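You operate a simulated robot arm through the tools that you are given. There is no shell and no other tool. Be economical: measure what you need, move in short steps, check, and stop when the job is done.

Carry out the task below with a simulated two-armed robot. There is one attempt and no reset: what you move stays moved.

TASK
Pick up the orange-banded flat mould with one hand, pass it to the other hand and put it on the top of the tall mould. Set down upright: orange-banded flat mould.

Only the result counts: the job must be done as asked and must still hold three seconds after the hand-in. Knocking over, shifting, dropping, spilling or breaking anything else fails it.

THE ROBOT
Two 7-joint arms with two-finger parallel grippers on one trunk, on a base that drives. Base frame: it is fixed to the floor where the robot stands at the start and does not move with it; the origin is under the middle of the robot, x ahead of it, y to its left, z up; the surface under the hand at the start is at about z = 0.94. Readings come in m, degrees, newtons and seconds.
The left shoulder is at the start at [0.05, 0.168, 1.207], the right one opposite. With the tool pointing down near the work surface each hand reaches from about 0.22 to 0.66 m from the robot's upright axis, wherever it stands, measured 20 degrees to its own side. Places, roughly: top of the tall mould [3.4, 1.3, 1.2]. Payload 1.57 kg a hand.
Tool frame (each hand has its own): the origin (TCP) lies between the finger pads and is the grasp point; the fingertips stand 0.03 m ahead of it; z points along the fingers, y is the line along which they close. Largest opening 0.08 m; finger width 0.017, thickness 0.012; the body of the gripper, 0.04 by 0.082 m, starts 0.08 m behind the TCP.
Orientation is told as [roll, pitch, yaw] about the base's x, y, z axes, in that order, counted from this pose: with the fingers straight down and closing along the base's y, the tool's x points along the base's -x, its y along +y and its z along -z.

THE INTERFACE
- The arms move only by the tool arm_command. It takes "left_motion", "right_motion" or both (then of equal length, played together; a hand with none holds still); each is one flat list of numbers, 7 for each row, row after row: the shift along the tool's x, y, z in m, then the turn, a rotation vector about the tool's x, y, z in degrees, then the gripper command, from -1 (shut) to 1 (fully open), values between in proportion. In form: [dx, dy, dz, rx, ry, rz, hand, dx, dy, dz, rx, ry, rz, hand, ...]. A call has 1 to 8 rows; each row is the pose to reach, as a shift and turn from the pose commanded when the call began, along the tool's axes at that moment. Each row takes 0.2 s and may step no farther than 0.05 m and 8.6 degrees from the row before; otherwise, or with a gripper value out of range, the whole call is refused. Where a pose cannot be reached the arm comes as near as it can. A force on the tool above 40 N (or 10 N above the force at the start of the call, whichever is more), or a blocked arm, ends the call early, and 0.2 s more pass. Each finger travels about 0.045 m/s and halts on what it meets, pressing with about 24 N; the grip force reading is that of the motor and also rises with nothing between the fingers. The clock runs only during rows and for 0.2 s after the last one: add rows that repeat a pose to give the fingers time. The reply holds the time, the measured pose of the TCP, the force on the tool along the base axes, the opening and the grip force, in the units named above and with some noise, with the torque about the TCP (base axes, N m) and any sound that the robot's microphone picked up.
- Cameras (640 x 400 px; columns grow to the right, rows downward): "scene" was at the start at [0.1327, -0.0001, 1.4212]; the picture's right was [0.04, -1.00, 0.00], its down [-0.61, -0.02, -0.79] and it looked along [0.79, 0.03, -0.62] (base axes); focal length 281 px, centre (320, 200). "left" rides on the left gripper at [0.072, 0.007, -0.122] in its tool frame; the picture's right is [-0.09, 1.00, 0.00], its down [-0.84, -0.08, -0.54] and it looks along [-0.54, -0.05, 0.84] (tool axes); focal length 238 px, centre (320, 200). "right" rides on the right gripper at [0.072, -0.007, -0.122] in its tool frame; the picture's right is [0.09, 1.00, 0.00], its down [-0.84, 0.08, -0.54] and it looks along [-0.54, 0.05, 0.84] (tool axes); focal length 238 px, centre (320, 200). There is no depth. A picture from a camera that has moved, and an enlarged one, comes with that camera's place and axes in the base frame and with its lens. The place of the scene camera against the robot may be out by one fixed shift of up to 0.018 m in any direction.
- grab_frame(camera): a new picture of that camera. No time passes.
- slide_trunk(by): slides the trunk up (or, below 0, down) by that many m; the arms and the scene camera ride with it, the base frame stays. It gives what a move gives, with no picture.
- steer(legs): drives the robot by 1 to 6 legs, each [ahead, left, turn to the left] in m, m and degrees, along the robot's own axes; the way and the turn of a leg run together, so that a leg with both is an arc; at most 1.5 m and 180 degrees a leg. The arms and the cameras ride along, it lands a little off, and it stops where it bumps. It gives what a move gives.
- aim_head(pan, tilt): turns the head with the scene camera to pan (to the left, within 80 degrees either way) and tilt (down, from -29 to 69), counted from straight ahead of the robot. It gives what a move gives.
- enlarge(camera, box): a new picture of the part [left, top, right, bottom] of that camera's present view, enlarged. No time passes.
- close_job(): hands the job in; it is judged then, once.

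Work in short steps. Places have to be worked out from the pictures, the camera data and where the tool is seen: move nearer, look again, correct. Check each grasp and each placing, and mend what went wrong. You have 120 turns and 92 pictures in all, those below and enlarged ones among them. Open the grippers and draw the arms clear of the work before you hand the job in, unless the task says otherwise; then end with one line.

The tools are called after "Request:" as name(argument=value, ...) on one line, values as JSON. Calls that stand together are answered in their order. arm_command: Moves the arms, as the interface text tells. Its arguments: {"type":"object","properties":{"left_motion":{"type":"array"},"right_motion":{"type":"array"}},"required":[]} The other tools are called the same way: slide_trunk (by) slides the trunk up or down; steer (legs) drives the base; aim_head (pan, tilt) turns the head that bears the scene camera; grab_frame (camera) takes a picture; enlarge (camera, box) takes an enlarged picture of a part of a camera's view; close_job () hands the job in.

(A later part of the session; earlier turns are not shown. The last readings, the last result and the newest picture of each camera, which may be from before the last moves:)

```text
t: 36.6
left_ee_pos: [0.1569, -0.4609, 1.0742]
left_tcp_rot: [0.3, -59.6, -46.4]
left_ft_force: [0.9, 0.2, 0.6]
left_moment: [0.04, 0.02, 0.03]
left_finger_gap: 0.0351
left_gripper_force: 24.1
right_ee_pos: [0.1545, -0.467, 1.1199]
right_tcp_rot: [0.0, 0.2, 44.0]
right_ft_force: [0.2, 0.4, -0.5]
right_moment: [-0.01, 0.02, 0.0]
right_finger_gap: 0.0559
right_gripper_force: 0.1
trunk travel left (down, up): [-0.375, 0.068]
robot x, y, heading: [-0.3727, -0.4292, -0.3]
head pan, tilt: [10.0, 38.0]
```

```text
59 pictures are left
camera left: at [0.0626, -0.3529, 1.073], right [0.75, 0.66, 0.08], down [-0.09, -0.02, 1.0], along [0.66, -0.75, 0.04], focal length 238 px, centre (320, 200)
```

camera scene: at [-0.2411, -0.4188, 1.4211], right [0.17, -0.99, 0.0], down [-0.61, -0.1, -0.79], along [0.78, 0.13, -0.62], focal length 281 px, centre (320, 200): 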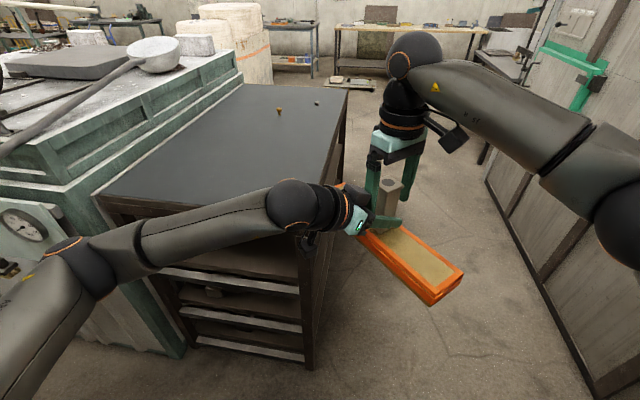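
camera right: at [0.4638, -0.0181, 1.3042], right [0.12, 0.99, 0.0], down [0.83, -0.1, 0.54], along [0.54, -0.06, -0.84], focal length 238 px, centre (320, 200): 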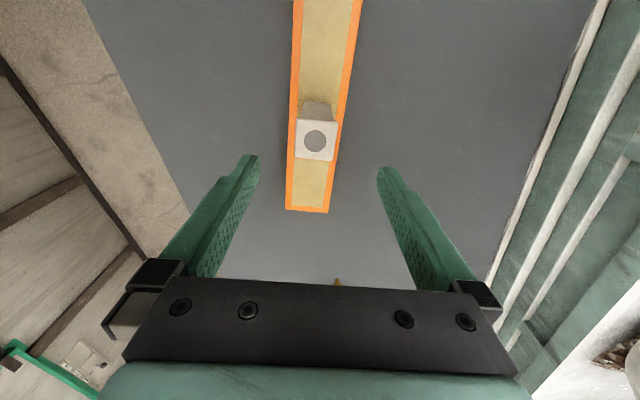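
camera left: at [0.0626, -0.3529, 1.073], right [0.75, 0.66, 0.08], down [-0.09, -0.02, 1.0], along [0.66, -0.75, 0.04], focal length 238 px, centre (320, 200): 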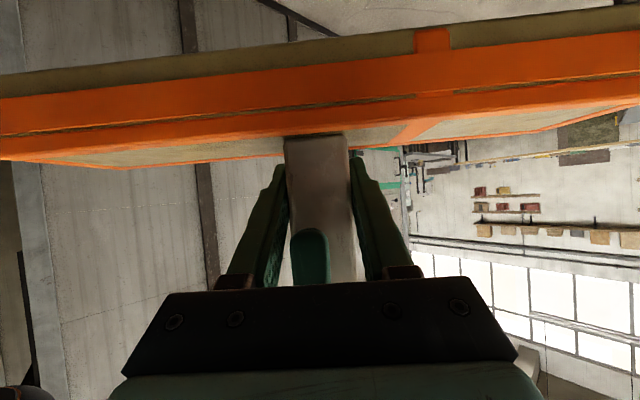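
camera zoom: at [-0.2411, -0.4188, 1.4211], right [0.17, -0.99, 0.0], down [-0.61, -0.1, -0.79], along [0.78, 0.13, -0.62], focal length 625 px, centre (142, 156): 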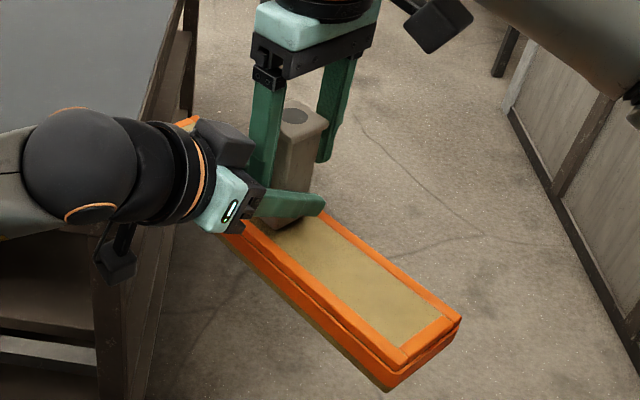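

The picture shows the mould firmly and levelly held by the left hand. I'll lift the right hand carefully straight up.

Request:
arm_command(right_motion=[0, 0, -0.01, 0, 0, 0, 0.4, 0, 0, -0.03, 0, 0, 0, 0.4, 0, 0, -0.06, 0, 0, 0, 0.4, 0, 0, -0.09, 0, 0, 0, 0.4, 0, 0, -0.09, 0, 0, 0, 0.4])

Request:
grab_frame(camera="scene")

```text
t: 37.5
left_ee_pos: [0.1521, -0.4667, 1.0802]
left_tcp_rot: [-0.1, -60.5, -47.0]
left_ft_force: [0.3, -0.6, -5.5]
left_moment: [-0.05, 0.02, -0.03]
left_finger_gap: 0.0348
left_gripper_force: 23.7
right_ee_pos: [0.1509, -0.4776, 1.1353]
right_tcp_rot: [0.1, 0.0, 43.9]
right_ft_force: [-0.1, 0.3, -0.2]
right_moment: [0.04, 0.01, 0.04]
right_finger_gap: 0.0561
right_gripper_force: 0.1
right hand out of reach, approached as far as the arm can: row 1, 2, 3, 4
trunk travel left (down, up): [-0.375, 0.068]
robot x, y, heading: [-0.3699, -0.4295, -0.2]
head pan, tilt: [10.0, 38.0]
stopped in row 4 (right hand): the force on the tool passed its limit at 42 N (the readings are from after the stop); the commanded pose is now the measured one
```

```text
58 pictures are left
camera scene: at [-0.2412, -0.419, 1.4211], right [0.17, -0.99, 0.0], down [-0.61, -0.1, -0.79], along [0.78, 0.13, -0.62], focal length 281 px, centre (320, 200)
```

scene: 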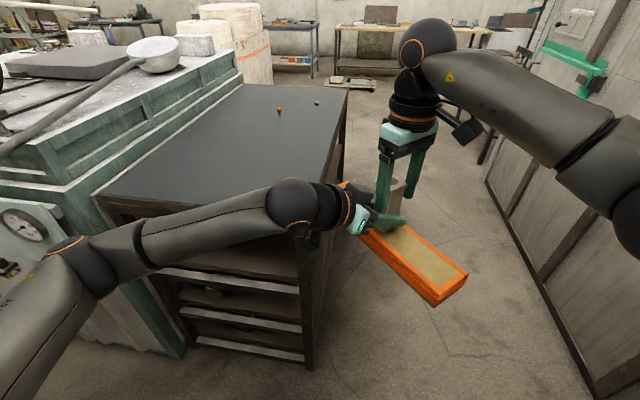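

The right hand is at its reach limit and drifted sideways as it rose, brushing the post. The left hand still holds firmly at -5.5 N. I'll lower the left hand with the mould straight down, out from between the right fingers.

Request:
arm_command(left_motion=[0.013, 0, 0.0075, 0, 0, 0, -1, 0.026, 0, 0.015, 0, 0, 0, -1, 0.039, 0, 0.0225, 0, 0, 0, -1, 0.052, 0, 0.03, 0, 0, 0, -1, 0.065, 0, 0.0375, 0, 0, 0, -1, 0.078, 0, 0.045, 0, 0, 0, -1, 0.078, 0, 0.045, 0, 0, 0, -1])

Request:
grab_frame(camera="scene")

```text
t: 39.1
left_ee_pos: [0.1535, -0.4673, 0.9915]
left_tcp_rot: [0.0, -60.9, -47.1]
left_ft_force: [-0.6, 0.3, -5.4]
left_moment: [0.07, 0.02, -0.01]
left_finger_gap: 0.0348
left_gripper_force: 23.8
right_ee_pos: [0.1504, -0.4767, 1.136]
right_tcp_rot: [0.1, -0.1, 43.9]
right_ft_force: [0.9, -0.7, 0.9]
right_moment: [-0.02, 0.0, 0.02]
right_finger_gap: 0.0561
right_gripper_force: 0.1
trunk travel left (down, up): [-0.375, 0.068]
robot x, y, heading: [-0.3738, -0.4313, -0.2]
head pan, tilt: [10.0, 38.0]
```

```text
57 pictures are left
camera scene: at [-0.2412, -0.4189, 1.4211], right [0.17, -0.99, 0.0], down [-0.61, -0.1, -0.79], along [0.78, 0.13, -0.62], focal length 281 px, centre (320, 200)
```

scene: 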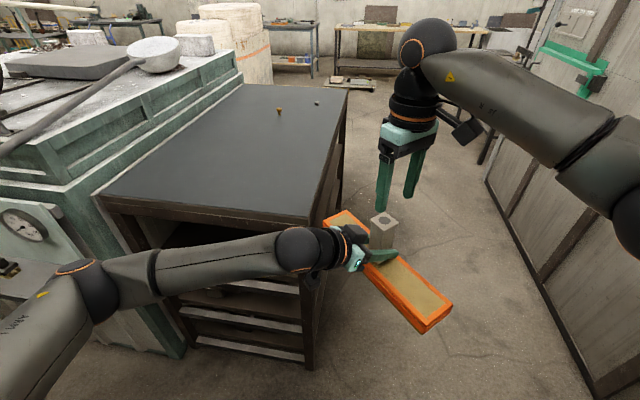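

The mould is free of the right fingers and in the left hand. I'll draw the right hand back toward its own side.

Request:
arm_command(right_motion=[0.03, -0.005, -0.01, 0, 0, 0, 0.4, 0.065, -0.01, -0.02, 0, 0, 0, 0.4, 0.1, -0.015, -0.03, 0, 0, 0, 0.4, 0.14, -0.02, -0.03, 0, 0, 0, 0.4, 0.18, -0.025, -0.03, 0, 0, 0, 0.4])

Request:
grab_frame(camera="left")

```text
t: 40.3
left_ee_pos: [0.1531, -0.4679, 0.9936]
left_tcp_rot: [0.1, -60.8, -47.1]
left_ft_force: [0.3, -0.5, -6.3]
left_moment: [0.01, 0.0, 0.0]
left_finger_gap: 0.0348
left_gripper_force: 24.6
right_ee_pos: [0.0375, -0.6228, 1.1656]
right_tcp_rot: [0.1, -0.2, 44.0]
right_ft_force: [0.1, 0.2, 0.0]
right_moment: [0.02, -0.04, -0.03]
right_finger_gap: 0.056
right_gripper_force: 0.0
trunk travel left (down, up): [-0.375, 0.068]
robot x, y, heading: [-0.3755, -0.4276, 0.0]
head pan, tilt: [10.0, 38.0]
```

```text
56 pictures are left
camera left: at [0.0612, -0.3588, 0.9887], right [0.76, 0.64, 0.08], down [-0.1, 0.0, 0.99], along [0.64, -0.76, 0.06], focal length 238 px, centre (320, 200)
```

left: 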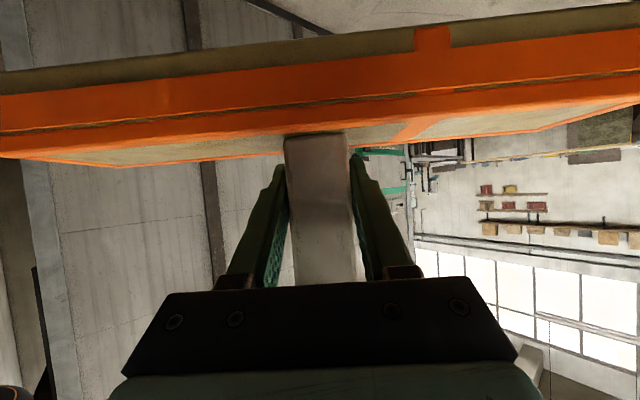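

The grip is unchanged. I'll raise the left hand with the mould for travel.

Request:
arm_command(left_motion=[-0.035, 0, -0.0195, 0, 0, 0, -1, -0.07, 0, -0.039, 0, 0, 0, -1, -0.105, 0, -0.0586, 0, 0, 0, -1, -0.14, 0, -0.078, 0, 0, 0, -1, -0.175, 0, -0.0976, 0, 0, 0, -1, -0.21, 0, -0.117, 0, 0, 0, -1, -0.21, 0, -0.117, 0, 0, 0, -1])

Request:
aim_head(pan=-20, tilt=20)

Request:
grab_frame(camera="scene")

```text
t: 41.9
left_ee_pos: [0.1558, -0.4694, 1.2339]
left_tcp_rot: [0.0, -60.9, -47.1]
left_ft_force: [0.0, 0.1, -5.3]
left_moment: [0.0, 0.02, 0.0]
left_finger_gap: 0.035
left_gripper_force: 23.9
right_ee_pos: [0.0371, -0.6218, 1.1654]
right_tcp_rot: [0.2, -0.1, 43.9]
right_ft_force: [0.1, 0.2, 0.2]
right_moment: [0.02, 0.0, 0.01]
right_finger_gap: 0.0557
right_gripper_force: 0.0
trunk travel left (down, up): [-0.375, 0.068]
robot x, y, heading: [-0.3759, -0.43, 0.0]
head pan, tilt: [10.0, 38.0]
```

```text
t: 42.8
left_ee_pos: [0.1568, -0.469, 1.2327]
left_tcp_rot: [0.0, -61.0, -47.0]
left_ft_force: [0.1, -0.5, -6.1]
left_moment: [0.01, 0.03, 0.01]
left_finger_gap: 0.0349
left_gripper_force: 24.0
right_ee_pos: [0.0376, -0.6225, 1.1676]
right_tcp_rot: [0.1, 0.0, 43.8]
right_ft_force: [-0.4, -0.2, 0.1]
right_moment: [-0.01, -0.01, 0.01]
right_finger_gap: 0.0558
right_gripper_force: 0.1
trunk travel left (down, up): [-0.375, 0.068]
robot x, y, heading: [-0.3734, -0.4313, 0.0]
head pan, tilt: [-20.0, 20.0]
```

```text
55 pictures are left
camera scene: at [-0.2388, -0.4657, 1.4495], right [-0.34, -0.94, 0.0], down [-0.32, 0.12, -0.94], along [0.88, -0.32, -0.34], focal length 281 px, centre (320, 200)
```

scene: 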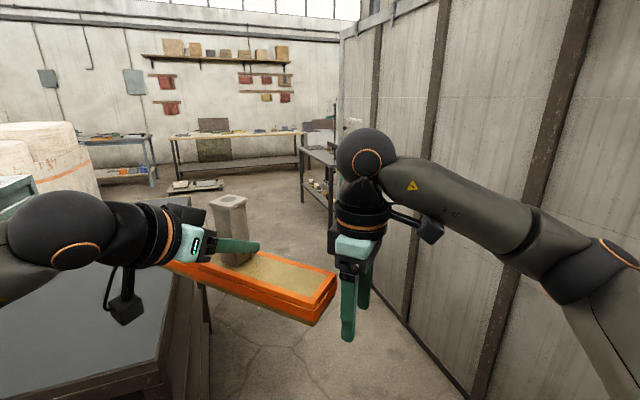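

The corridor is clear, with the wall at about y -1.5. I'll sidestep right and drive forward along it.

Request:
steer(legs=[[0, -0.42, 0], [1.2, 0, 0]])

Request:
aim_head(pan=30, tilt=15)

Request:
grab_frame(camera="scene")

```text
t: 52.8
left_ee_pos: [1.3595, -0.8908, 1.2327]
left_tcp_rot: [-0.1, -60.9, -46.5]
left_ft_force: [0.3, 0.2, -5.4]
left_moment: [0.03, 0.04, 0.0]
left_finger_gap: 0.0349
left_gripper_force: 23.8
right_ee_pos: [1.2436, -1.0444, 1.1659]
right_tcp_rot: [0.1, -0.1, 44.6]
right_ft_force: [0.3, -0.2, -0.8]
right_moment: [0.0, 0.0, 0.0]
right_finger_gap: 0.0563
right_gripper_force: 0.0
trunk travel left (down, up): [-0.375, 0.068]
robot x, y, heading: [0.8301, -0.858, 0.2]
head pan, tilt: [-20.0, 20.0]
```

```text
t: 54.0
left_ee_pos: [1.36, -0.8914, 1.2334]
left_tcp_rot: [-0.1, -60.8, -46.4]
left_ft_force: [0.4, -0.3, -5.8]
left_moment: [0.01, 0.0, 0.01]
left_finger_gap: 0.0349
left_gripper_force: 24.1
right_ee_pos: [1.2437, -1.0453, 1.1663]
right_tcp_rot: [0.1, -0.1, 44.5]
right_ft_force: [0.1, -0.2, 0.5]
right_moment: [0.0, -0.01, -0.03]
right_finger_gap: 0.0562
right_gripper_force: 0.1
trunk travel left (down, up): [-0.375, 0.068]
robot x, y, heading: [0.8313, -0.858, 0.4]
head pan, tilt: [30.0, 15.0]
```

```text
54 pictures are left
camera scene: at [0.9579, -0.813, 1.4577], right [0.5, -0.86, 0.0], down [-0.22, -0.13, -0.97], along [0.83, 0.49, -0.26], focal length 281 px, centre (320, 200)
```

scene: 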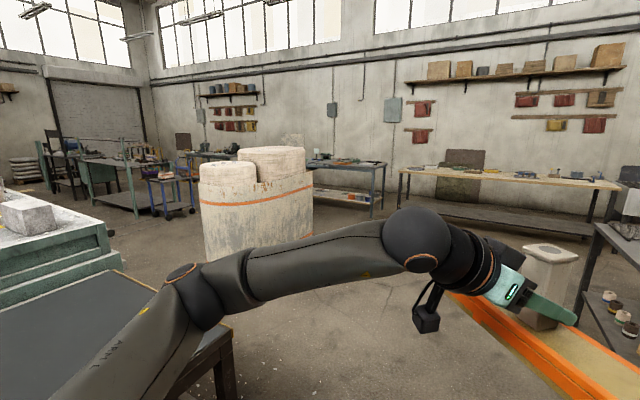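

The tall mould is the pale round-topped form ahead. The given point projects onto the higher disc at about (267, 150). I'll enlarge it.

Request:
enlarge(camera="scene", box=[180, 130, 340, 270])

```text
2.86 times, centred on (260, 200) of scene
camera zoom: at [0.9579, -0.813, 1.4577], right [0.5, -0.86, 0.0], down [-0.22, -0.13, -0.97], along [0.83, 0.49, -0.26], focal length 803 px, centre (491, 200)
```

zoom: 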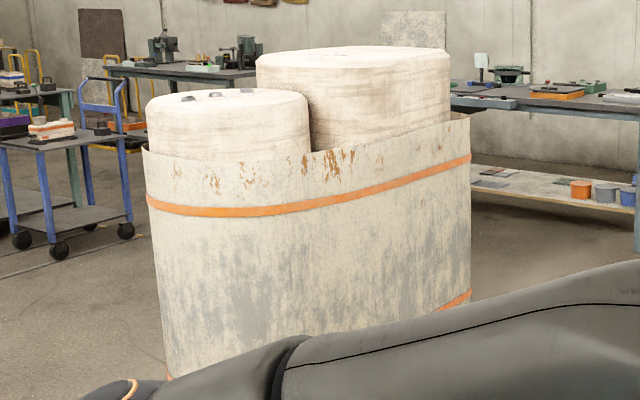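

The tall mould is the higher, right-hand disc (centre about [3.4, 1.3], radius about 0.35), standing beside a lower disc inside a sheet-metal wrap. I'll drive round to its -y side, turn to face it, and look again.

Request:
steer(legs=[[0.85, 0, 0], [0.85, 0.36, 0], [0.83, 0.36, 0], [0, 0, 88]])

Request:
aim_head(pan=10, tilt=20)

Request:
grab_frame(camera="scene")

```text
t: 71.0
left_ee_pos: [3.4205, 0.4377, 1.2338]
left_tcp_rot: [0.0, -61.0, 40.1]
left_ft_force: [0.0, -0.2, -5.7]
left_moment: [0.02, -0.01, 0.01]
left_finger_gap: 0.0348
left_gripper_force: 23.7
right_ee_pos: [3.5652, 0.3123, 1.1642]
right_tcp_rot: [0.1, -0.1, 131.0]
right_ft_force: [-0.3, 0.4, 0.2]
right_moment: [0.0, 0.0, -0.02]
right_finger_gap: 0.056
right_gripper_force: 0.2
trunk travel left (down, up): [-0.375, 0.068]
robot x, y, heading: [3.3542, -0.0869, 86.8]
head pan, tilt: [30.0, 15.0]
```

```text
t: 71.8
left_ee_pos: [3.4205, 0.4376, 1.2326]
left_tcp_rot: [-0.1, -60.8, 39.9]
left_ft_force: [-0.2, -0.2, -6.6]
left_moment: [-0.02, 0.0, -0.04]
left_finger_gap: 0.035
left_gripper_force: 23.8
right_ee_pos: [3.5664, 0.3121, 1.1666]
right_tcp_rot: [0.2, -0.1, 131.0]
right_ft_force: [0.4, 0.5, -0.3]
right_moment: [-0.02, 0.01, 0.01]
right_finger_gap: 0.0562
right_gripper_force: 0.1
trunk travel left (down, up): [-0.375, 0.068]
robot x, y, heading: [3.3514, -0.0913, 87.1]
head pan, tilt: [10.0, 20.0]
```

```text
52 pictures are left
camera scene: at [3.3512, 0.0405, 1.4496], right [0.99, 0.12, 0.0], down [0.04, -0.34, -0.94], along [-0.11, 0.93, -0.34], focal length 281 px, centre (320, 200)
```

scene: 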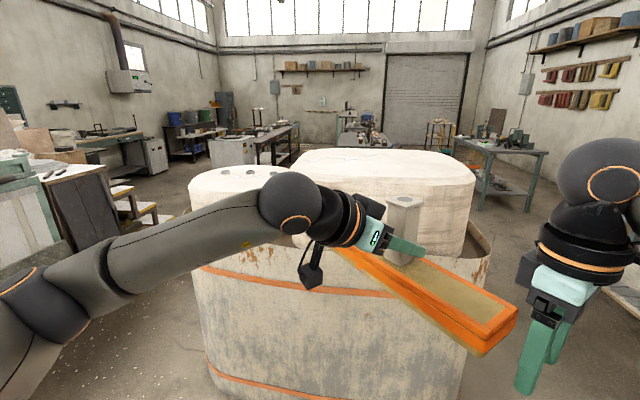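

The tall disc's top spans roughly x 3.14–3.75 and y 0.93–1.5. Before approaching I'll raise the trunk and tuck the right hand back and up, so neither arm can touch the discs.

Request:
slide_trunk(by=0.066)

Request:
arm_command(right_motion=[0.03, 0, -0.03, 0, 0, 0, 0.4, 0.06, 0, -0.06, 0, 0, 0, 0.4, 0.09, 0, -0.08, 0, 0, 0, 0.4, 0.12, 0, -0.1, 0, 0, 0, 0.4, 0.15, 0, -0.1, 0, 0, 0, 0.4])

Request:
grab_frame(camera="scene")

Request:
grab_frame(camera="left")

```text
t: 72.9
left_ee_pos: [3.4194, 0.4367, 1.298]
left_tcp_rot: [0.0, -60.8, 40.0]
left_ft_force: [1.3, 0.8, -6.0]
left_moment: [0.0, 0.0, -0.01]
left_finger_gap: 0.0349
left_gripper_force: 24.4
right_ee_pos: [3.5675, 0.3128, 1.2312]
right_tcp_rot: [0.1, -0.2, 131.0]
right_ft_force: [0.3, -0.1, 0.1]
right_moment: [0.03, -0.01, -0.03]
right_finger_gap: 0.056
right_gripper_force: 0.0
trunk travel left (down, up): [-0.441, 0.002]
robot x, y, heading: [3.3515, -0.0871, 86.7]
head pan, tilt: [10.0, 20.0]
```

```text
t: 74.1
left_ee_pos: [3.4207, 0.4359, 1.299]
left_tcp_rot: [0.1, -60.7, 39.9]
left_ft_force: [-0.1, -0.4, -5.2]
left_moment: [-0.01, 0.01, 0.0]
left_finger_gap: 0.0351
left_gripper_force: 24.1
right_ee_pos: [3.6639, 0.1966, 1.329]
right_tcp_rot: [0.1, -0.2, 131.0]
right_ft_force: [0.5, 0.1, 0.0]
right_moment: [-0.03, 0.02, 0.02]
right_finger_gap: 0.0558
right_gripper_force: 0.1
trunk travel left (down, up): [-0.441, 0.002]
robot x, y, heading: [3.3523, -0.0886, 86.8]
head pan, tilt: [10.0, 20.0]
```

```text
51 pictures are left
camera scene: at [3.352, 0.0397, 1.5157], right [0.99, 0.12, 0.0], down [0.04, -0.34, -0.94], along [-0.11, 0.93, -0.34], focal length 281 px, centre (320, 200)
```

scene: 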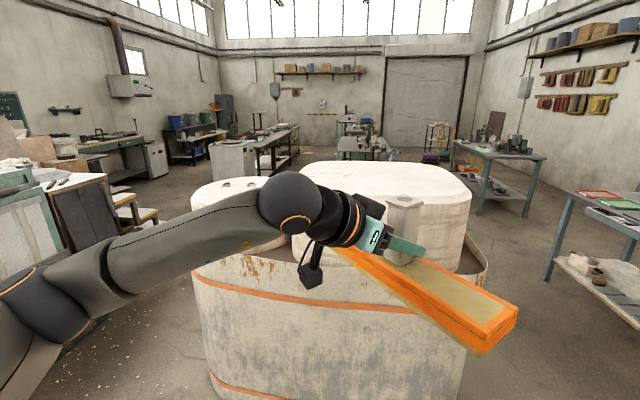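

```text
50 pictures are left
camera left: at [3.3076, 0.3518, 1.2958], right [-0.6, 0.79, 0.08], down [0.0, -0.1, 0.99], along [0.8, 0.6, 0.06], focal length 238 px, centre (320, 200)
```

left: 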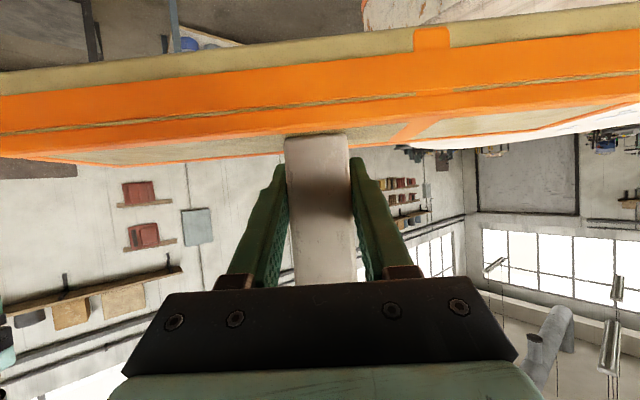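

The arms are clear. I'll extend the left hand about 0.12 m forward and 0.03 m up, so the base can stay well away from the tall mould.

Request:
arm_command(left_motion=[-0.0166, 0.0219, 0.0143, 0, 0, 0, -1, -0.0332, 0.0438, 0.0287, 0, 0, 0, -1, -0.0498, 0.0656, 0.043, 0, 0, 0, -1, -0.0664, 0.0875, 0.0573, 0, 0, 0, -1, -0.0664, 0.0875, 0.0573, 0, 0, 0, -1])

```text
t: 75.3
left_ee_pos: [3.4267, 0.5379, 1.324]
left_tcp_rot: [-0.1, -60.8, 39.9]
left_ft_force: [-0.2, -0.2, -5.9]
left_moment: [-0.02, 0.0, -0.01]
left_finger_gap: 0.0349
left_gripper_force: 24.3
left hand out of reach, approached as far as the arm can: row 4, 5
right_ee_pos: [3.6626, 0.1981, 1.3288]
right_tcp_rot: [0.1, -0.2, 130.9]
right_ft_force: [0.8, 0.9, -0.3]
right_moment: [-0.01, 0.0, 0.01]
right_finger_gap: 0.0561
right_gripper_force: 0.0
trunk travel left (down, up): [-0.441, 0.002]
robot x, y, heading: [3.3561, -0.0901, 87.0]
head pan, tilt: [10.0, 20.0]
```

The left hand is now about 0.63 m ahead and the plate bottom at about 1.255. I'll drive forward 0.42 m, then look.

Request:
steer(legs=[[0.42, 0, 0]])

Request:
aim_head(pan=-5, tilt=40)

Request:
grab_frame(camera="scene")

Request:
aim_head(pan=50, tilt=45)

Request:
grab_frame(camera="scene")

```text
t: 77.9
left_ee_pos: [3.4454, 0.9594, 1.3245]
left_tcp_rot: [-0.1, -60.8, 40.3]
left_ft_force: [-0.5, 0.5, -6.0]
left_moment: [-0.01, -0.01, -0.01]
left_finger_gap: 0.0346
left_gripper_force: 23.6
right_ee_pos: [3.6839, 0.6206, 1.3294]
right_tcp_rot: [0.2, -0.2, 131.3]
right_ft_force: [-0.8, 0.7, -0.4]
right_moment: [0.01, 0.0, -0.03]
right_finger_gap: 0.0558
right_gripper_force: 0.1
trunk travel left (down, up): [-0.441, 0.002]
robot x, y, heading: [3.3784, 0.3328, 87.3]
head pan, tilt: [10.0, 20.0]
```

```text
t: 78.7
left_ee_pos: [3.4448, 0.9581, 1.3232]
left_tcp_rot: [0.0, -60.8, 40.2]
left_ft_force: [-0.3, 0.7, -6.2]
left_moment: [-0.01, 0.01, -0.01]
left_finger_gap: 0.0349
left_gripper_force: 24.3
right_ee_pos: [3.6836, 0.6194, 1.329]
right_tcp_rot: [0.0, -0.2, 131.1]
right_ft_force: [0.0, -0.1, 0.2]
right_moment: [0.01, 0.01, 0.01]
right_finger_gap: 0.0562
right_gripper_force: 0.0
trunk travel left (down, up): [-0.441, 0.002]
robot x, y, heading: [3.3746, 0.3321, 87.0]
head pan, tilt: [-5.0, 40.0]
```

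```text
49 pictures are left
camera scene: at [3.3958, 0.4527, 1.4842], right [0.99, -0.14, 0.0], down [-0.09, -0.64, -0.77], along [0.1, 0.76, -0.64], focal length 281 px, centre (320, 200)
```

scene: 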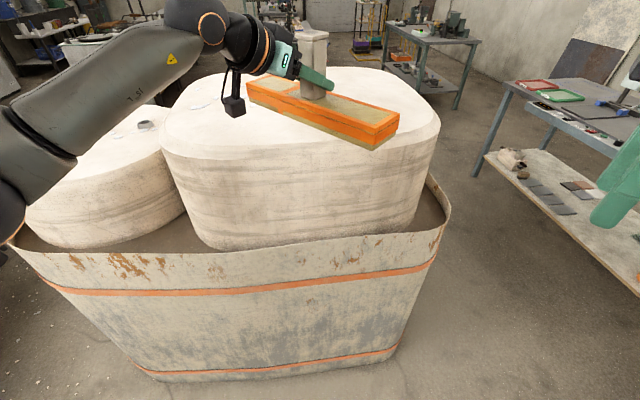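

```text
t: 80.0
left_ee_pos: [3.4447, 0.9592, 1.3244]
left_tcp_rot: [0.0, -60.9, 40.3]
left_ft_force: [0.3, 0.4, -6.2]
left_moment: [0.03, 0.02, -0.01]
left_finger_gap: 0.0348
left_gripper_force: 23.6
right_ee_pos: [3.6847, 0.6207, 1.329]
right_tcp_rot: [0.0, -0.2, 131.2]
right_ft_force: [0.5, 0.0, 0.2]
right_moment: [0.0, 0.01, 0.01]
right_finger_gap: 0.0558
right_gripper_force: 0.1
trunk travel left (down, up): [-0.441, 0.002]
robot x, y, heading: [3.3745, 0.3307, 87.2]
head pan, tilt: [50.0, 45.0]
```

```text
48 pictures are left
camera scene: at [3.3247, 0.4239, 1.4769], right [0.68, 0.73, 0.0], down [0.52, -0.48, -0.71], along [-0.52, 0.48, -0.71], focal length 281 px, centre (320, 200)
```

scene: 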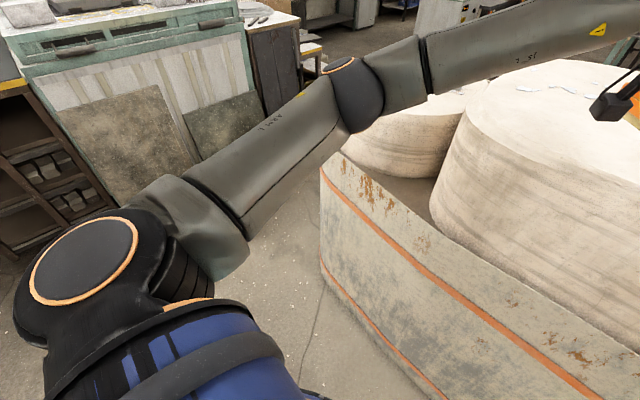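

The plate is over the disc's front edge with the arms above everything. The base front is still about 0.25 m from the metal wrap. I'll creep 0.15 m closer.

Request:
steer(legs=[[0.15, 0, 0]])

Request:
aim_head(pan=-5, tilt=40)

Request:
grab_frame(camera="scene")

Request:
grab_frame(camera="right")

```text
t: 81.3
left_ee_pos: [3.453, 1.1084, 1.3237]
left_tcp_rot: [-0.2, -60.8, 40.2]
left_ft_force: [0.8, 0.2, -6.1]
left_moment: [0.01, 0.03, -0.02]
left_finger_gap: 0.0349
left_gripper_force: 24.1
right_ee_pos: [3.6922, 0.7707, 1.3281]
right_tcp_rot: [0.1, -0.2, 131.2]
right_ft_force: [0.5, 0.1, -0.4]
right_moment: [-0.03, -0.01, 0.01]
right_finger_gap: 0.0558
right_gripper_force: 0.0
trunk travel left (down, up): [-0.441, 0.002]
robot x, y, heading: [3.3844, 0.4853, 87.2]
head pan, tilt: [50.0, 45.0]
```

```text
t: 82.6
left_ee_pos: [3.4541, 1.1079, 1.3237]
left_tcp_rot: [0.0, -60.8, 40.1]
left_ft_force: [-0.7, 0.3, -5.8]
left_moment: [0.01, 0.01, 0.0]
left_finger_gap: 0.0349
left_gripper_force: 24.3
right_ee_pos: [3.6907, 0.7696, 1.3292]
right_tcp_rot: [0.0, -0.2, 131.2]
right_ft_force: [-1.5, -0.3, -0.2]
right_moment: [0.01, 0.0, 0.03]
right_finger_gap: 0.0561
right_gripper_force: 0.0
trunk travel left (down, up): [-0.441, 0.002]
robot x, y, heading: [3.381, 0.4812, 87.4]
head pan, tilt: [-5.0, 40.0]
```

```text
47 pictures are left
camera scene: at [3.4037, 0.6026, 1.4841], right [0.99, -0.14, 0.0], down [-0.09, -0.64, -0.77], along [0.11, 0.76, -0.64], focal length 281 px, centre (320, 200)
```

scene: 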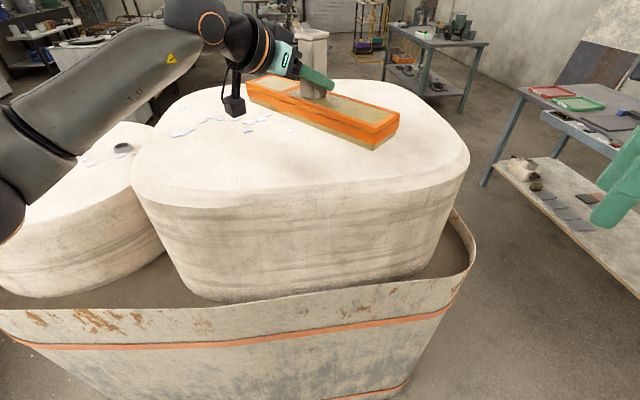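

```text
46 pictures are left
camera right: at [3.744, 0.7198, 1.4519], right [-0.69, -0.72, 0.0], down [-0.61, 0.58, 0.55], along [-0.39, 0.38, -0.84], focal length 238 px, centre (320, 200)
```

right: 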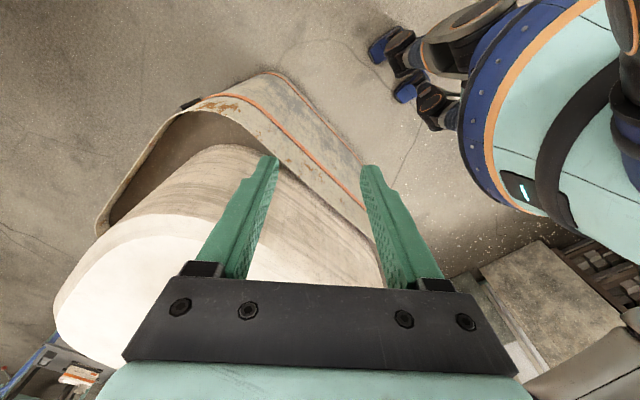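

The view looks good, and the right camera shows a safe gap between base and wrap. To keep the near plate corner well inside the edge, I'll yaw the left hand 30° so the plate lies more crosswise.

Request:
arm_command(left_motion=[0, 0, 0, -6.55, 0, -3.65, -1, 0, 0, 0, -13.1, 0, -7.3, -1, 0, 0, 0, -19.65, 0, -10.95, -1, 0, 0, 0, -26.2, 0, -14.6, -1, 0, 0, 0, -26.2, 0, -14.6, -1])

```text
t: 83.8
left_ee_pos: [3.4521, 1.109, 1.3236]
left_tcp_rot: [0.0, -60.7, 70.2]
left_ft_force: [-0.3, -0.2, -6.8]
left_moment: [0.01, 0.03, 0.04]
left_finger_gap: 0.0349
left_gripper_force: 23.7
right_ee_pos: [3.692, 0.7699, 1.3291]
right_tcp_rot: [0.0, -0.2, 131.1]
right_ft_force: [-0.3, 0.5, 0.4]
right_moment: [-0.01, 0.01, 0.01]
right_finger_gap: 0.0561
right_gripper_force: 0.1
trunk travel left (down, up): [-0.441, 0.002]
robot x, y, heading: [3.3841, 0.4817, 87.0]
head pan, tilt: [-5.0, 40.0]
```

The yaw worked. Now 0.05 m forward and 0.03 m down, then a look at the gap.

Request:
arm_command(left_motion=[0.0025, 0.0133, 0.0263, 0, 0, 0, -1, 0.0049, 0.0265, 0.0527, 0, 0, 0, -1, 0.0049, 0.0265, 0.0527, 0, 0, 0, -1])

Request:
grab_frame(camera="scene")

Request:
grab_frame(camera="left")

```text
t: 84.6
left_ee_pos: [3.4438, 1.1583, 1.2933]
left_tcp_rot: [0.1, -60.8, 70.0]
left_ft_force: [0.4, 0.8, -5.7]
left_moment: [-0.01, -0.01, -0.03]
left_finger_gap: 0.0352
left_gripper_force: 23.6
right_ee_pos: [3.6915, 0.7703, 1.3293]
right_tcp_rot: [0.0, -0.1, 131.0]
right_ft_force: [0.7, -0.1, 0.8]
right_moment: [0.01, 0.0, 0.02]
right_finger_gap: 0.0558
right_gripper_force: 0.0
trunk travel left (down, up): [-0.441, 0.002]
robot x, y, heading: [3.3828, 0.4798, 86.9]
head pan, tilt: [-5.0, 40.0]
```

```text
45 pictures are left
camera scene: at [3.4037, 0.6023, 1.4842], right [0.99, -0.14, 0.0], down [-0.09, -0.64, -0.77], along [0.11, 0.76, -0.64], focal length 281 px, centre (320, 200)
```

scene: 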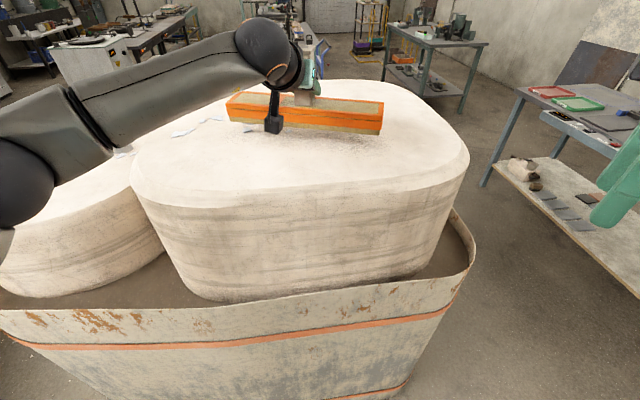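

```text
44 pictures are left
camera left: at [3.3881, 1.0282, 1.2901], right [-0.92, 0.38, 0.08], down [0.05, -0.09, 0.99], along [0.39, 0.92, 0.06], focal length 238 px, centre (320, 200)
```

left: 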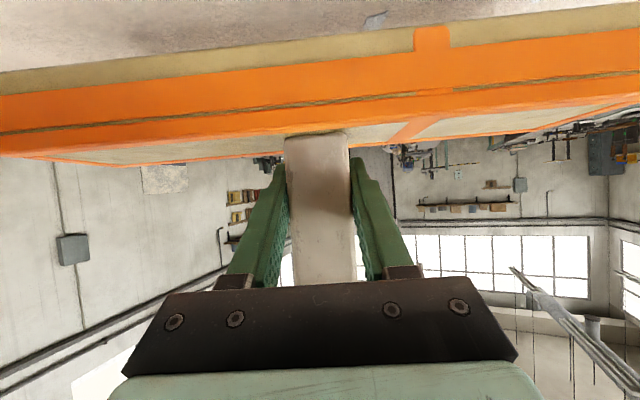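

Over the disc now, with a few bluish marks on the top near the plate. I'll check that they're flat stains.

Request:
enlarge(camera="scene", box=[140, 70, 440, 200])

```text
2.13 times, centred on (290, 135) of scene
camera zoom: at [3.4037, 0.6023, 1.4842], right [0.99, -0.14, 0.0], down [-0.09, -0.64, -0.77], along [0.11, 0.76, -0.64], focal length 600 px, centre (384, 339)
```

zoom: 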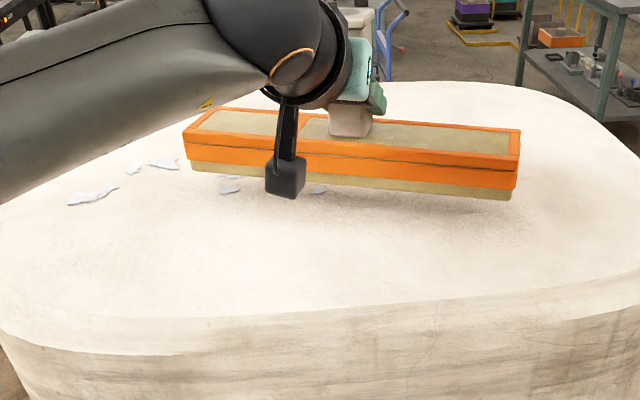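

The marks might be loose flakes, lying around y 1.19–1.29. I'll place the plate in front of them: yaw another 20° so it lies along x, and shift the centre to about (3.47, 1.105).

Request:
arm_command(left_motion=[0.0038, -0.0142, -0.0136, -5.85, 0, -3.27, -1, 0.0076, -0.0283, -0.0271, -11.7, 0, -6.53, -1, 0.0114, -0.0425, -0.0407, -17.5, 0, -9.8, -1, 0.0114, -0.0425, -0.0407, -17.5, 0, -9.8, -1])

Request:
enlarge(camera="scene", box=[140, 70, 440, 220])

```text
t: 85.6
left_ee_pos: [3.4683, 1.105, 1.3033]
left_tcp_rot: [-0.1, -60.8, 90.3]
left_ft_force: [0.7, 0.3, -6.1]
left_moment: [-0.02, 0.02, -0.03]
left_finger_gap: 0.0347
left_gripper_force: 24.1
right_ee_pos: [3.6912, 0.7691, 1.3297]
right_tcp_rot: [0.0, -0.1, 131.1]
right_ft_force: [1.2, 1.0, 0.0]
right_moment: [-0.02, -0.02, 0.02]
right_finger_gap: 0.0562
right_gripper_force: 0.2
trunk travel left (down, up): [-0.441, 0.002]
robot x, y, heading: [3.3847, 0.4792, 86.8]
head pan, tilt: [-5.0, 40.0]
```

```text
2.13 times, centred on (290, 145) of scene
camera zoom: at [3.4031, 0.6031, 1.4841], right [0.99, -0.14, 0.0], down [-0.09, -0.64, -0.77], along [0.11, 0.76, -0.64], focal length 600 px, centre (384, 317)
```

zoom: 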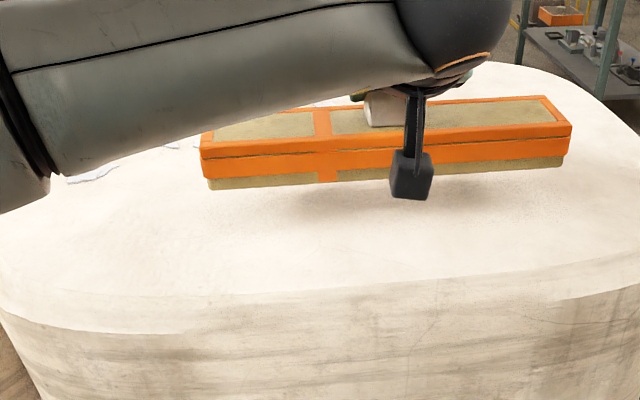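

The position is good: clear of the flakes and inside the edge. I'll lower 0.022 m and read the force.

Request:
arm_command(left_motion=[0.0096, 0, 0.0054, 0, 0, 0, -1, 0.0192, 0, 0.0107, 0, 0, 0, -1, 0.0192, 0, 0.0107, 0, 0, 0, -1])

Request:
enlarge(camera="scene", box=[210, 90, 430, 200])

```text
t: 86.4
left_ee_pos: [3.4709, 1.105, 1.2824]
left_tcp_rot: [-0.1, -60.8, 90.1]
left_ft_force: [0.6, 0.4, -6.0]
left_moment: [-0.03, 0.01, 0.02]
left_finger_gap: 0.0346
left_gripper_force: 24.4
right_ee_pos: [3.6922, 0.7698, 1.3299]
right_tcp_rot: [0.0, -0.1, 131.2]
right_ft_force: [-0.2, 0.0, 0.9]
right_moment: [0.0, -0.01, -0.01]
right_finger_gap: 0.056
right_gripper_force: 0.1
trunk travel left (down, up): [-0.441, 0.002]
robot x, y, heading: [3.3832, 0.4776, 87.2]
head pan, tilt: [-5.0, 40.0]
```

```text
2.91 times, centred on (320, 145) of scene
camera zoom: at [3.4037, 0.6025, 1.4841], right [0.99, -0.14, 0.0], down [-0.09, -0.64, -0.77], along [0.11, 0.76, -0.64], focal length 818 px, centre (320, 360)
```

zoom: 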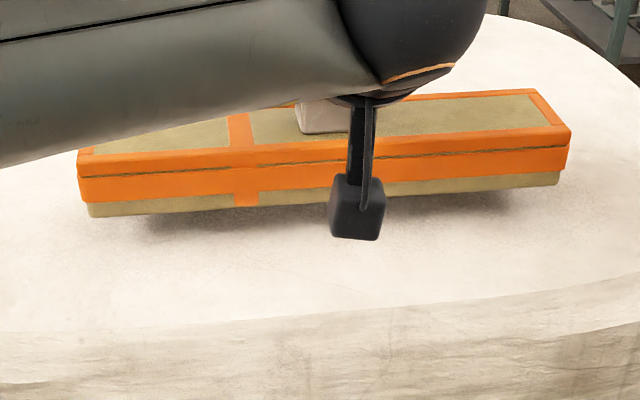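

Still about 1–1.5 cm above the surface. I'll lower 8 mm more.

Request:
arm_command(left_motion=[0.0035, 0, 0.002, 0, 0, 0, -1, 0.007, 0, 0.0039, 0, 0, 0, -1, 0.007, 0, 0.0039, 0, 0, 0, -1])

Request:
arm_command(left_motion=[0.0017, 0, 0.001, 0, 0, 0, -1, 0.0035, 0, 0.002, 0, 0, 0, -1, 0.0035, 0, 0.002, 0, 0, 0, -1])

```text
t: 87.2
left_ee_pos: [3.4701, 1.1045, 1.275]
left_tcp_rot: [0.0, -60.7, 90.2]
left_ft_force: [0.5, 0.7, -6.0]
left_moment: [0.01, 0.0, -0.04]
left_finger_gap: 0.0348
left_gripper_force: 24.1
right_ee_pos: [3.6919, 0.7691, 1.3293]
right_tcp_rot: [-0.1, -0.2, 131.0]
right_ft_force: [-0.5, -0.5, -0.3]
right_moment: [-0.02, 0.0, 0.0]
right_finger_gap: 0.0559
right_gripper_force: 0.1
trunk travel left (down, up): [-0.441, 0.002]
robot x, y, heading: [3.3853, 0.4803, 87.1]
head pan, tilt: [-5.0, 40.0]
```

```text
t: 88.0
left_ee_pos: [3.4708, 1.1054, 1.2696]
left_tcp_rot: [0.0, -60.8, 90.1]
left_ft_force: [0.2, -0.1, -6.7]
left_moment: [-0.02, -0.02, -0.02]
left_finger_gap: 0.035
left_gripper_force: 23.8
right_ee_pos: [3.6921, 0.77, 1.3289]
right_tcp_rot: [0.1, -0.1, 131.1]
right_ft_force: [-0.6, 0.4, -0.2]
right_moment: [-0.01, -0.01, 0.02]
right_finger_gap: 0.056
right_gripper_force: 0.0
trunk travel left (down, up): [-0.441, 0.002]
robot x, y, heading: [3.3824, 0.4813, 86.9]
head pan, tilt: [-5.0, 40.0]
```

No contact yet. I'll lower in 3 mm steps and check for contact.

Request:
arm_command(left_motion=[0.0013, 0, 0.0007, 0, 0, 0, -1, 0.0026, 0, 0.0015, 0, 0, 0, -1, 0.0026, 0, 0.0015, 0, 0, 0, -1])

Request:
enlarge(camera="scene", box=[210, 90, 430, 200])

```text
t: 88.8
left_ee_pos: [3.4706, 1.1046, 1.2671]
left_tcp_rot: [-0.1, -60.7, 90.2]
left_ft_force: [0.4, 0.0, -5.3]
left_moment: [0.0, 0.01, 0.03]
left_finger_gap: 0.0348
left_gripper_force: 23.9
right_ee_pos: [3.6926, 0.7688, 1.3301]
right_tcp_rot: [0.0, -0.2, 131.1]
right_ft_force: [-0.4, -1.0, 0.5]
right_moment: [-0.03, -0.04, -0.01]
right_finger_gap: 0.0558
right_gripper_force: 0.1
trunk travel left (down, up): [-0.441, 0.002]
robot x, y, heading: [3.3869, 0.4812, 87.0]
head pan, tilt: [-5.0, 40.0]
```

```text
2.91 times, centred on (320, 145) of scene
camera zoom: at [3.4037, 0.6026, 1.4841], right [0.99, -0.14, 0.0], down [-0.09, -0.64, -0.77], along [0.11, 0.76, -0.64], focal length 818 px, centre (320, 360)
```

zoom: 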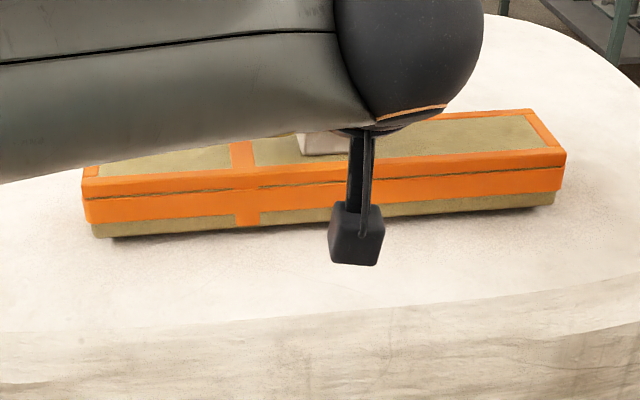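

Very close now, with the shadow nearly closed. I'll take two more 3 mm steps.

Request:
arm_command(left_motion=[0.0013, 0, 0.0007, 0, 0, 0, -1, 0.0026, 0, 0.0015, 0, 0, 0, -1, 0.0026, 0, 0.0015, 0, 0, 0, -1])

```text
t: 89.6
left_ee_pos: [3.4703, 1.104, 1.2637]
left_tcp_rot: [-0.1, -60.8, 90.2]
left_ft_force: [-0.1, -1.0, -6.2]
left_moment: [-0.01, -0.01, -0.03]
left_finger_gap: 0.0349
left_gripper_force: 24.5
right_ee_pos: [3.6913, 0.7685, 1.329]
right_tcp_rot: [0.0, -0.2, 131.1]
right_ft_force: [0.1, -0.2, -0.9]
right_moment: [0.01, 0.01, -0.02]
right_finger_gap: 0.056
right_gripper_force: 0.0
trunk travel left (down, up): [-0.441, 0.002]
robot x, y, heading: [3.3864, 0.4829, 86.8]
head pan, tilt: [-5.0, 40.0]
```

The weight is still fully on the hand, so I'll step down 3 mm again.

Request:
arm_command(left_motion=[0.0013, 0, 0.0007, 0, 0, 0, -1, 0.0026, 0, 0.0015, 0, 0, 0, -1, 0.0026, 0, 0.0015, 0, 0, 0, -1])

```text
t: 90.4
left_ee_pos: [3.4689, 1.1059, 1.2619]
left_tcp_rot: [0.0, -60.8, 90.0]
left_ft_force: [0.0, 0.6, -4.6]
left_moment: [-0.03, -0.05, 0.02]
left_finger_gap: 0.0349
left_gripper_force: 24.4
right_ee_pos: [3.6933, 0.7691, 1.3293]
right_tcp_rot: [0.0, -0.3, 131.2]
right_ft_force: [0.1, 0.1, -0.9]
right_moment: [-0.01, -0.02, 0.04]
right_finger_gap: 0.056
right_gripper_force: 0.1
trunk travel left (down, up): [-0.441, 0.002]
robot x, y, heading: [3.3832, 0.4795, 87.1]
head pan, tilt: [-5.0, 40.0]
```

Contact may be starting (-4.6 N). One more 2.5 mm step.

Request:
arm_command(left_motion=[0.0011, 0, 0.0006, 0, 0, 0, -1, 0.0022, 0, 0.0012, 0, 0, 0, -1, 0.0022, 0, 0.0012, 0, 0, 0, -1])

Request:
enlarge(camera="scene", box=[210, 90, 430, 200])

```text
t: 91.2
left_ee_pos: [3.47, 1.1052, 1.2612]
left_tcp_rot: [-0.2, -61.1, 90.3]
left_ft_force: [0.4, 2.4, 7.4]
left_moment: [-0.28, 0.23, -0.05]
left_finger_gap: 0.0347
left_gripper_force: 24.0
right_ee_pos: [3.692, 0.7687, 1.3297]
right_tcp_rot: [0.1, -0.2, 131.1]
right_ft_force: [-0.7, 0.2, 0.2]
right_moment: [0.0, -0.02, 0.04]
right_finger_gap: 0.056
right_gripper_force: 0.0
trunk travel left (down, up): [-0.441, 0.002]
robot x, y, heading: [3.3837, 0.4833, 87.0]
head pan, tilt: [-5.0, 40.0]
```

```text
2.91 times, centred on (320, 145) of scene
camera zoom: at [3.4037, 0.6014, 1.4844], right [0.99, -0.14, 0.0], down [-0.09, -0.64, -0.77], along [0.11, 0.76, -0.64], focal length 818 px, centre (320, 360)
```

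zoom: 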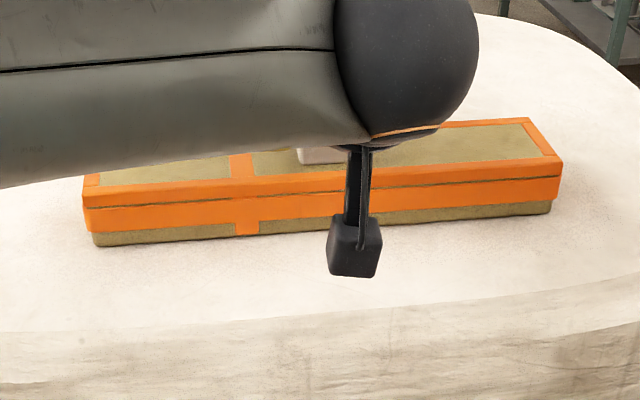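

It's down, with contact at +7.4 N and the plate flat. Opening the left gripper.

Request:
arm_command(left_motion=[0, 0, 0, 0, 0, 0, -0.1, 0, 0, 0, 0, 0, 0, 0.3, 0, 0, 0, 0, 0, 0, 0.7, 0, 0, 0, 0, 0, 0, 1, 0, 0, 0, 0, 0, 0, 1, 0, 0, 0, 0, 0, 0, 1])

Request:
grab_frame(camera="left")

Request:
grab_frame(camera="scene")

```text
t: 92.6
left_ee_pos: [3.4697, 1.1047, 1.2593]
left_tcp_rot: [0.0, -60.9, 90.1]
left_ft_force: [0.6, 0.4, 1.1]
left_moment: [0.01, 0.0, -0.01]
left_finger_gap: 0.0798
left_gripper_force: 0.0
right_ee_pos: [3.6912, 0.7686, 1.3292]
right_tcp_rot: [-0.1, -0.2, 131.1]
right_ft_force: [0.6, 0.3, -0.4]
right_moment: [-0.02, -0.02, 0.01]
right_finger_gap: 0.0561
right_gripper_force: 0.1
trunk travel left (down, up): [-0.441, 0.002]
robot x, y, heading: [3.3802, 0.4781, 87.2]
head pan, tilt: [-5.0, 40.0]
```

```text
38 pictures are left
camera left: at [3.4628, 0.9643, 1.2552], right [-1.0, 0.04, 0.08], down [0.08, -0.07, 0.99], along [0.05, 1.0, 0.06], focal length 238 px, centre (320, 200)
```

left: 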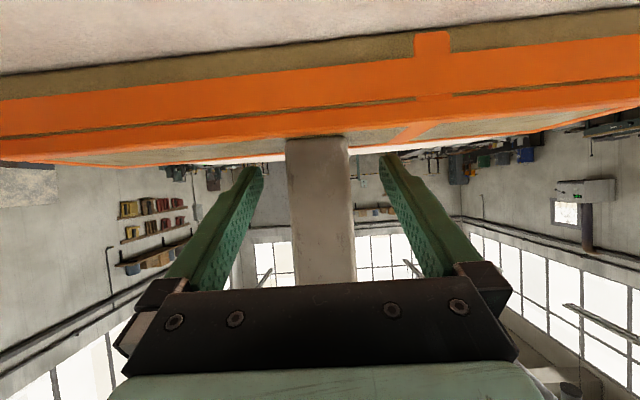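

```text
37 pictures are left
camera scene: at [3.4036, 0.6019, 1.4842], right [0.99, -0.14, 0.0], down [-0.09, -0.64, -0.77], along [0.11, 0.76, -0.64], focal length 281 px, centre (320, 200)
```

scene: 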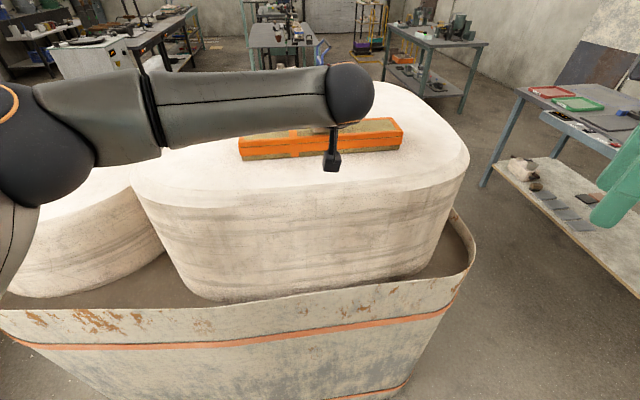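

Released, with the fingers clear on both sides and the mould standing flat. I'll raise the hand 2 cm along the post, then back the base away so the fingers slide off straight.

Request:
arm_command(left_motion=[-0.0087, 0, -0.0049, 0, 0, 0, 1, -0.0175, 0, -0.0098, 0, 0, 0, 1, -0.0175, 0, -0.0098, 0, 0, 0, 1])

Request:
steer(legs=[[-0.25, 0, 0], [-0.2, 0, 0]])

Request:
grab_frame(camera="scene")

```text
t: 93.4
left_ee_pos: [3.4694, 1.1052, 1.2791]
left_tcp_rot: [0.0, -60.9, 90.2]
left_ft_force: [0.1, -0.1, 0.1]
left_moment: [0.02, 0.03, -0.01]
left_finger_gap: 0.0799
left_gripper_force: 0.0
right_ee_pos: [3.6921, 0.7689, 1.3291]
right_tcp_rot: [-0.1, -0.2, 131.1]
right_ft_force: [0.8, 0.7, 1.1]
right_moment: [0.0, -0.01, 0.02]
right_finger_gap: 0.0558
right_gripper_force: 0.0
trunk travel left (down, up): [-0.441, 0.002]
robot x, y, heading: [3.3821, 0.4816, 87.3]
head pan, tilt: [-5.0, 40.0]
```

```text
t: 96.4
left_ee_pos: [3.4473, 0.6585, 1.2776]
left_tcp_rot: [-0.1, -60.9, 89.9]
left_ft_force: [-0.1, -0.4, 0.0]
left_moment: [-0.01, 0.04, -0.04]
left_finger_gap: 0.0801
left_gripper_force: 0.1
right_ee_pos: [3.6688, 0.3205, 1.3309]
right_tcp_rot: [0.0, -0.3, 130.9]
right_ft_force: [-0.3, -0.8, -0.4]
right_moment: [0.01, 0.01, -0.02]
right_finger_gap: 0.0559
right_gripper_force: 0.0
trunk travel left (down, up): [-0.441, 0.002]
robot x, y, heading: [3.3615, 0.0362, 86.6]
head pan, tilt: [-5.0, 40.0]
```

```text
36 pictures are left
camera scene: at [3.38, 0.1553, 1.4843], right [0.99, -0.14, 0.0], down [-0.09, -0.64, -0.77], along [0.11, 0.76, -0.64], focal length 281 px, centre (320, 200)
```

scene: 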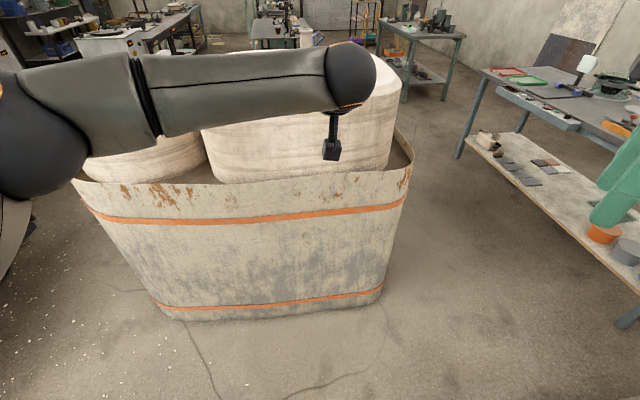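

The arms are clear. I'll look with the left camera and a lifted head to confirm the mould stands upright.

Request:
grab_frame(camera="left")

Request:
aim_head(pan=-12, tilt=15)

Request:
grab_frame(camera="scene")

```text
35 pictures are left
camera left: at [3.4405, 0.5175, 1.275], right [-1.0, 0.05, 0.08], down [0.08, -0.07, 0.99], along [0.05, 1.0, 0.06], focal length 238 px, centre (320, 200)
```

left: 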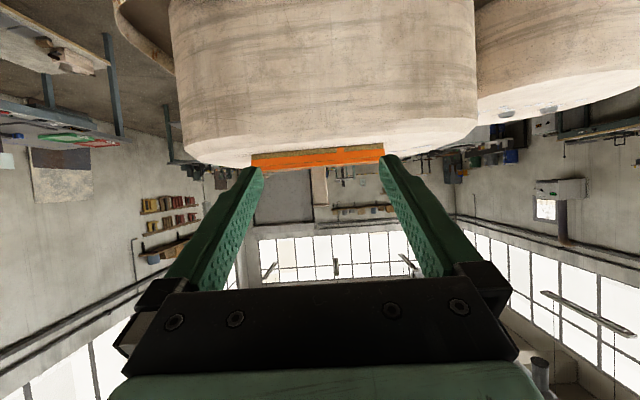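

```text
t: 97.3
left_ee_pos: [3.4475, 0.6582, 1.2782]
left_tcp_rot: [0.0, -60.8, 89.8]
left_ft_force: [-0.6, -0.1, -0.1]
left_moment: [0.0, 0.02, -0.01]
left_finger_gap: 0.0799
left_gripper_force: 0.0
right_ee_pos: [3.6692, 0.3221, 1.3296]
right_tcp_rot: [0.0, -0.2, 130.9]
right_ft_force: [0.0, -0.2, 0.1]
right_moment: [0.02, 0.01, -0.02]
right_finger_gap: 0.056
right_gripper_force: 0.0
trunk travel left (down, up): [-0.441, 0.002]
robot x, y, heading: [3.3592, 0.0364, 86.9]
head pan, tilt: [-12.0, 15.0]
```

```text
34 pictures are left
camera scene: at [3.3924, 0.1619, 1.5237], right [0.96, -0.26, 0.0], down [-0.07, -0.25, -0.97], along [0.25, 0.93, -0.26], focal length 281 px, centre (320, 200)
```

scene: 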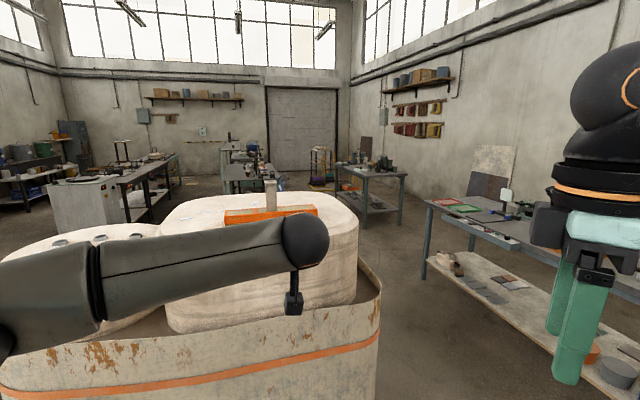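

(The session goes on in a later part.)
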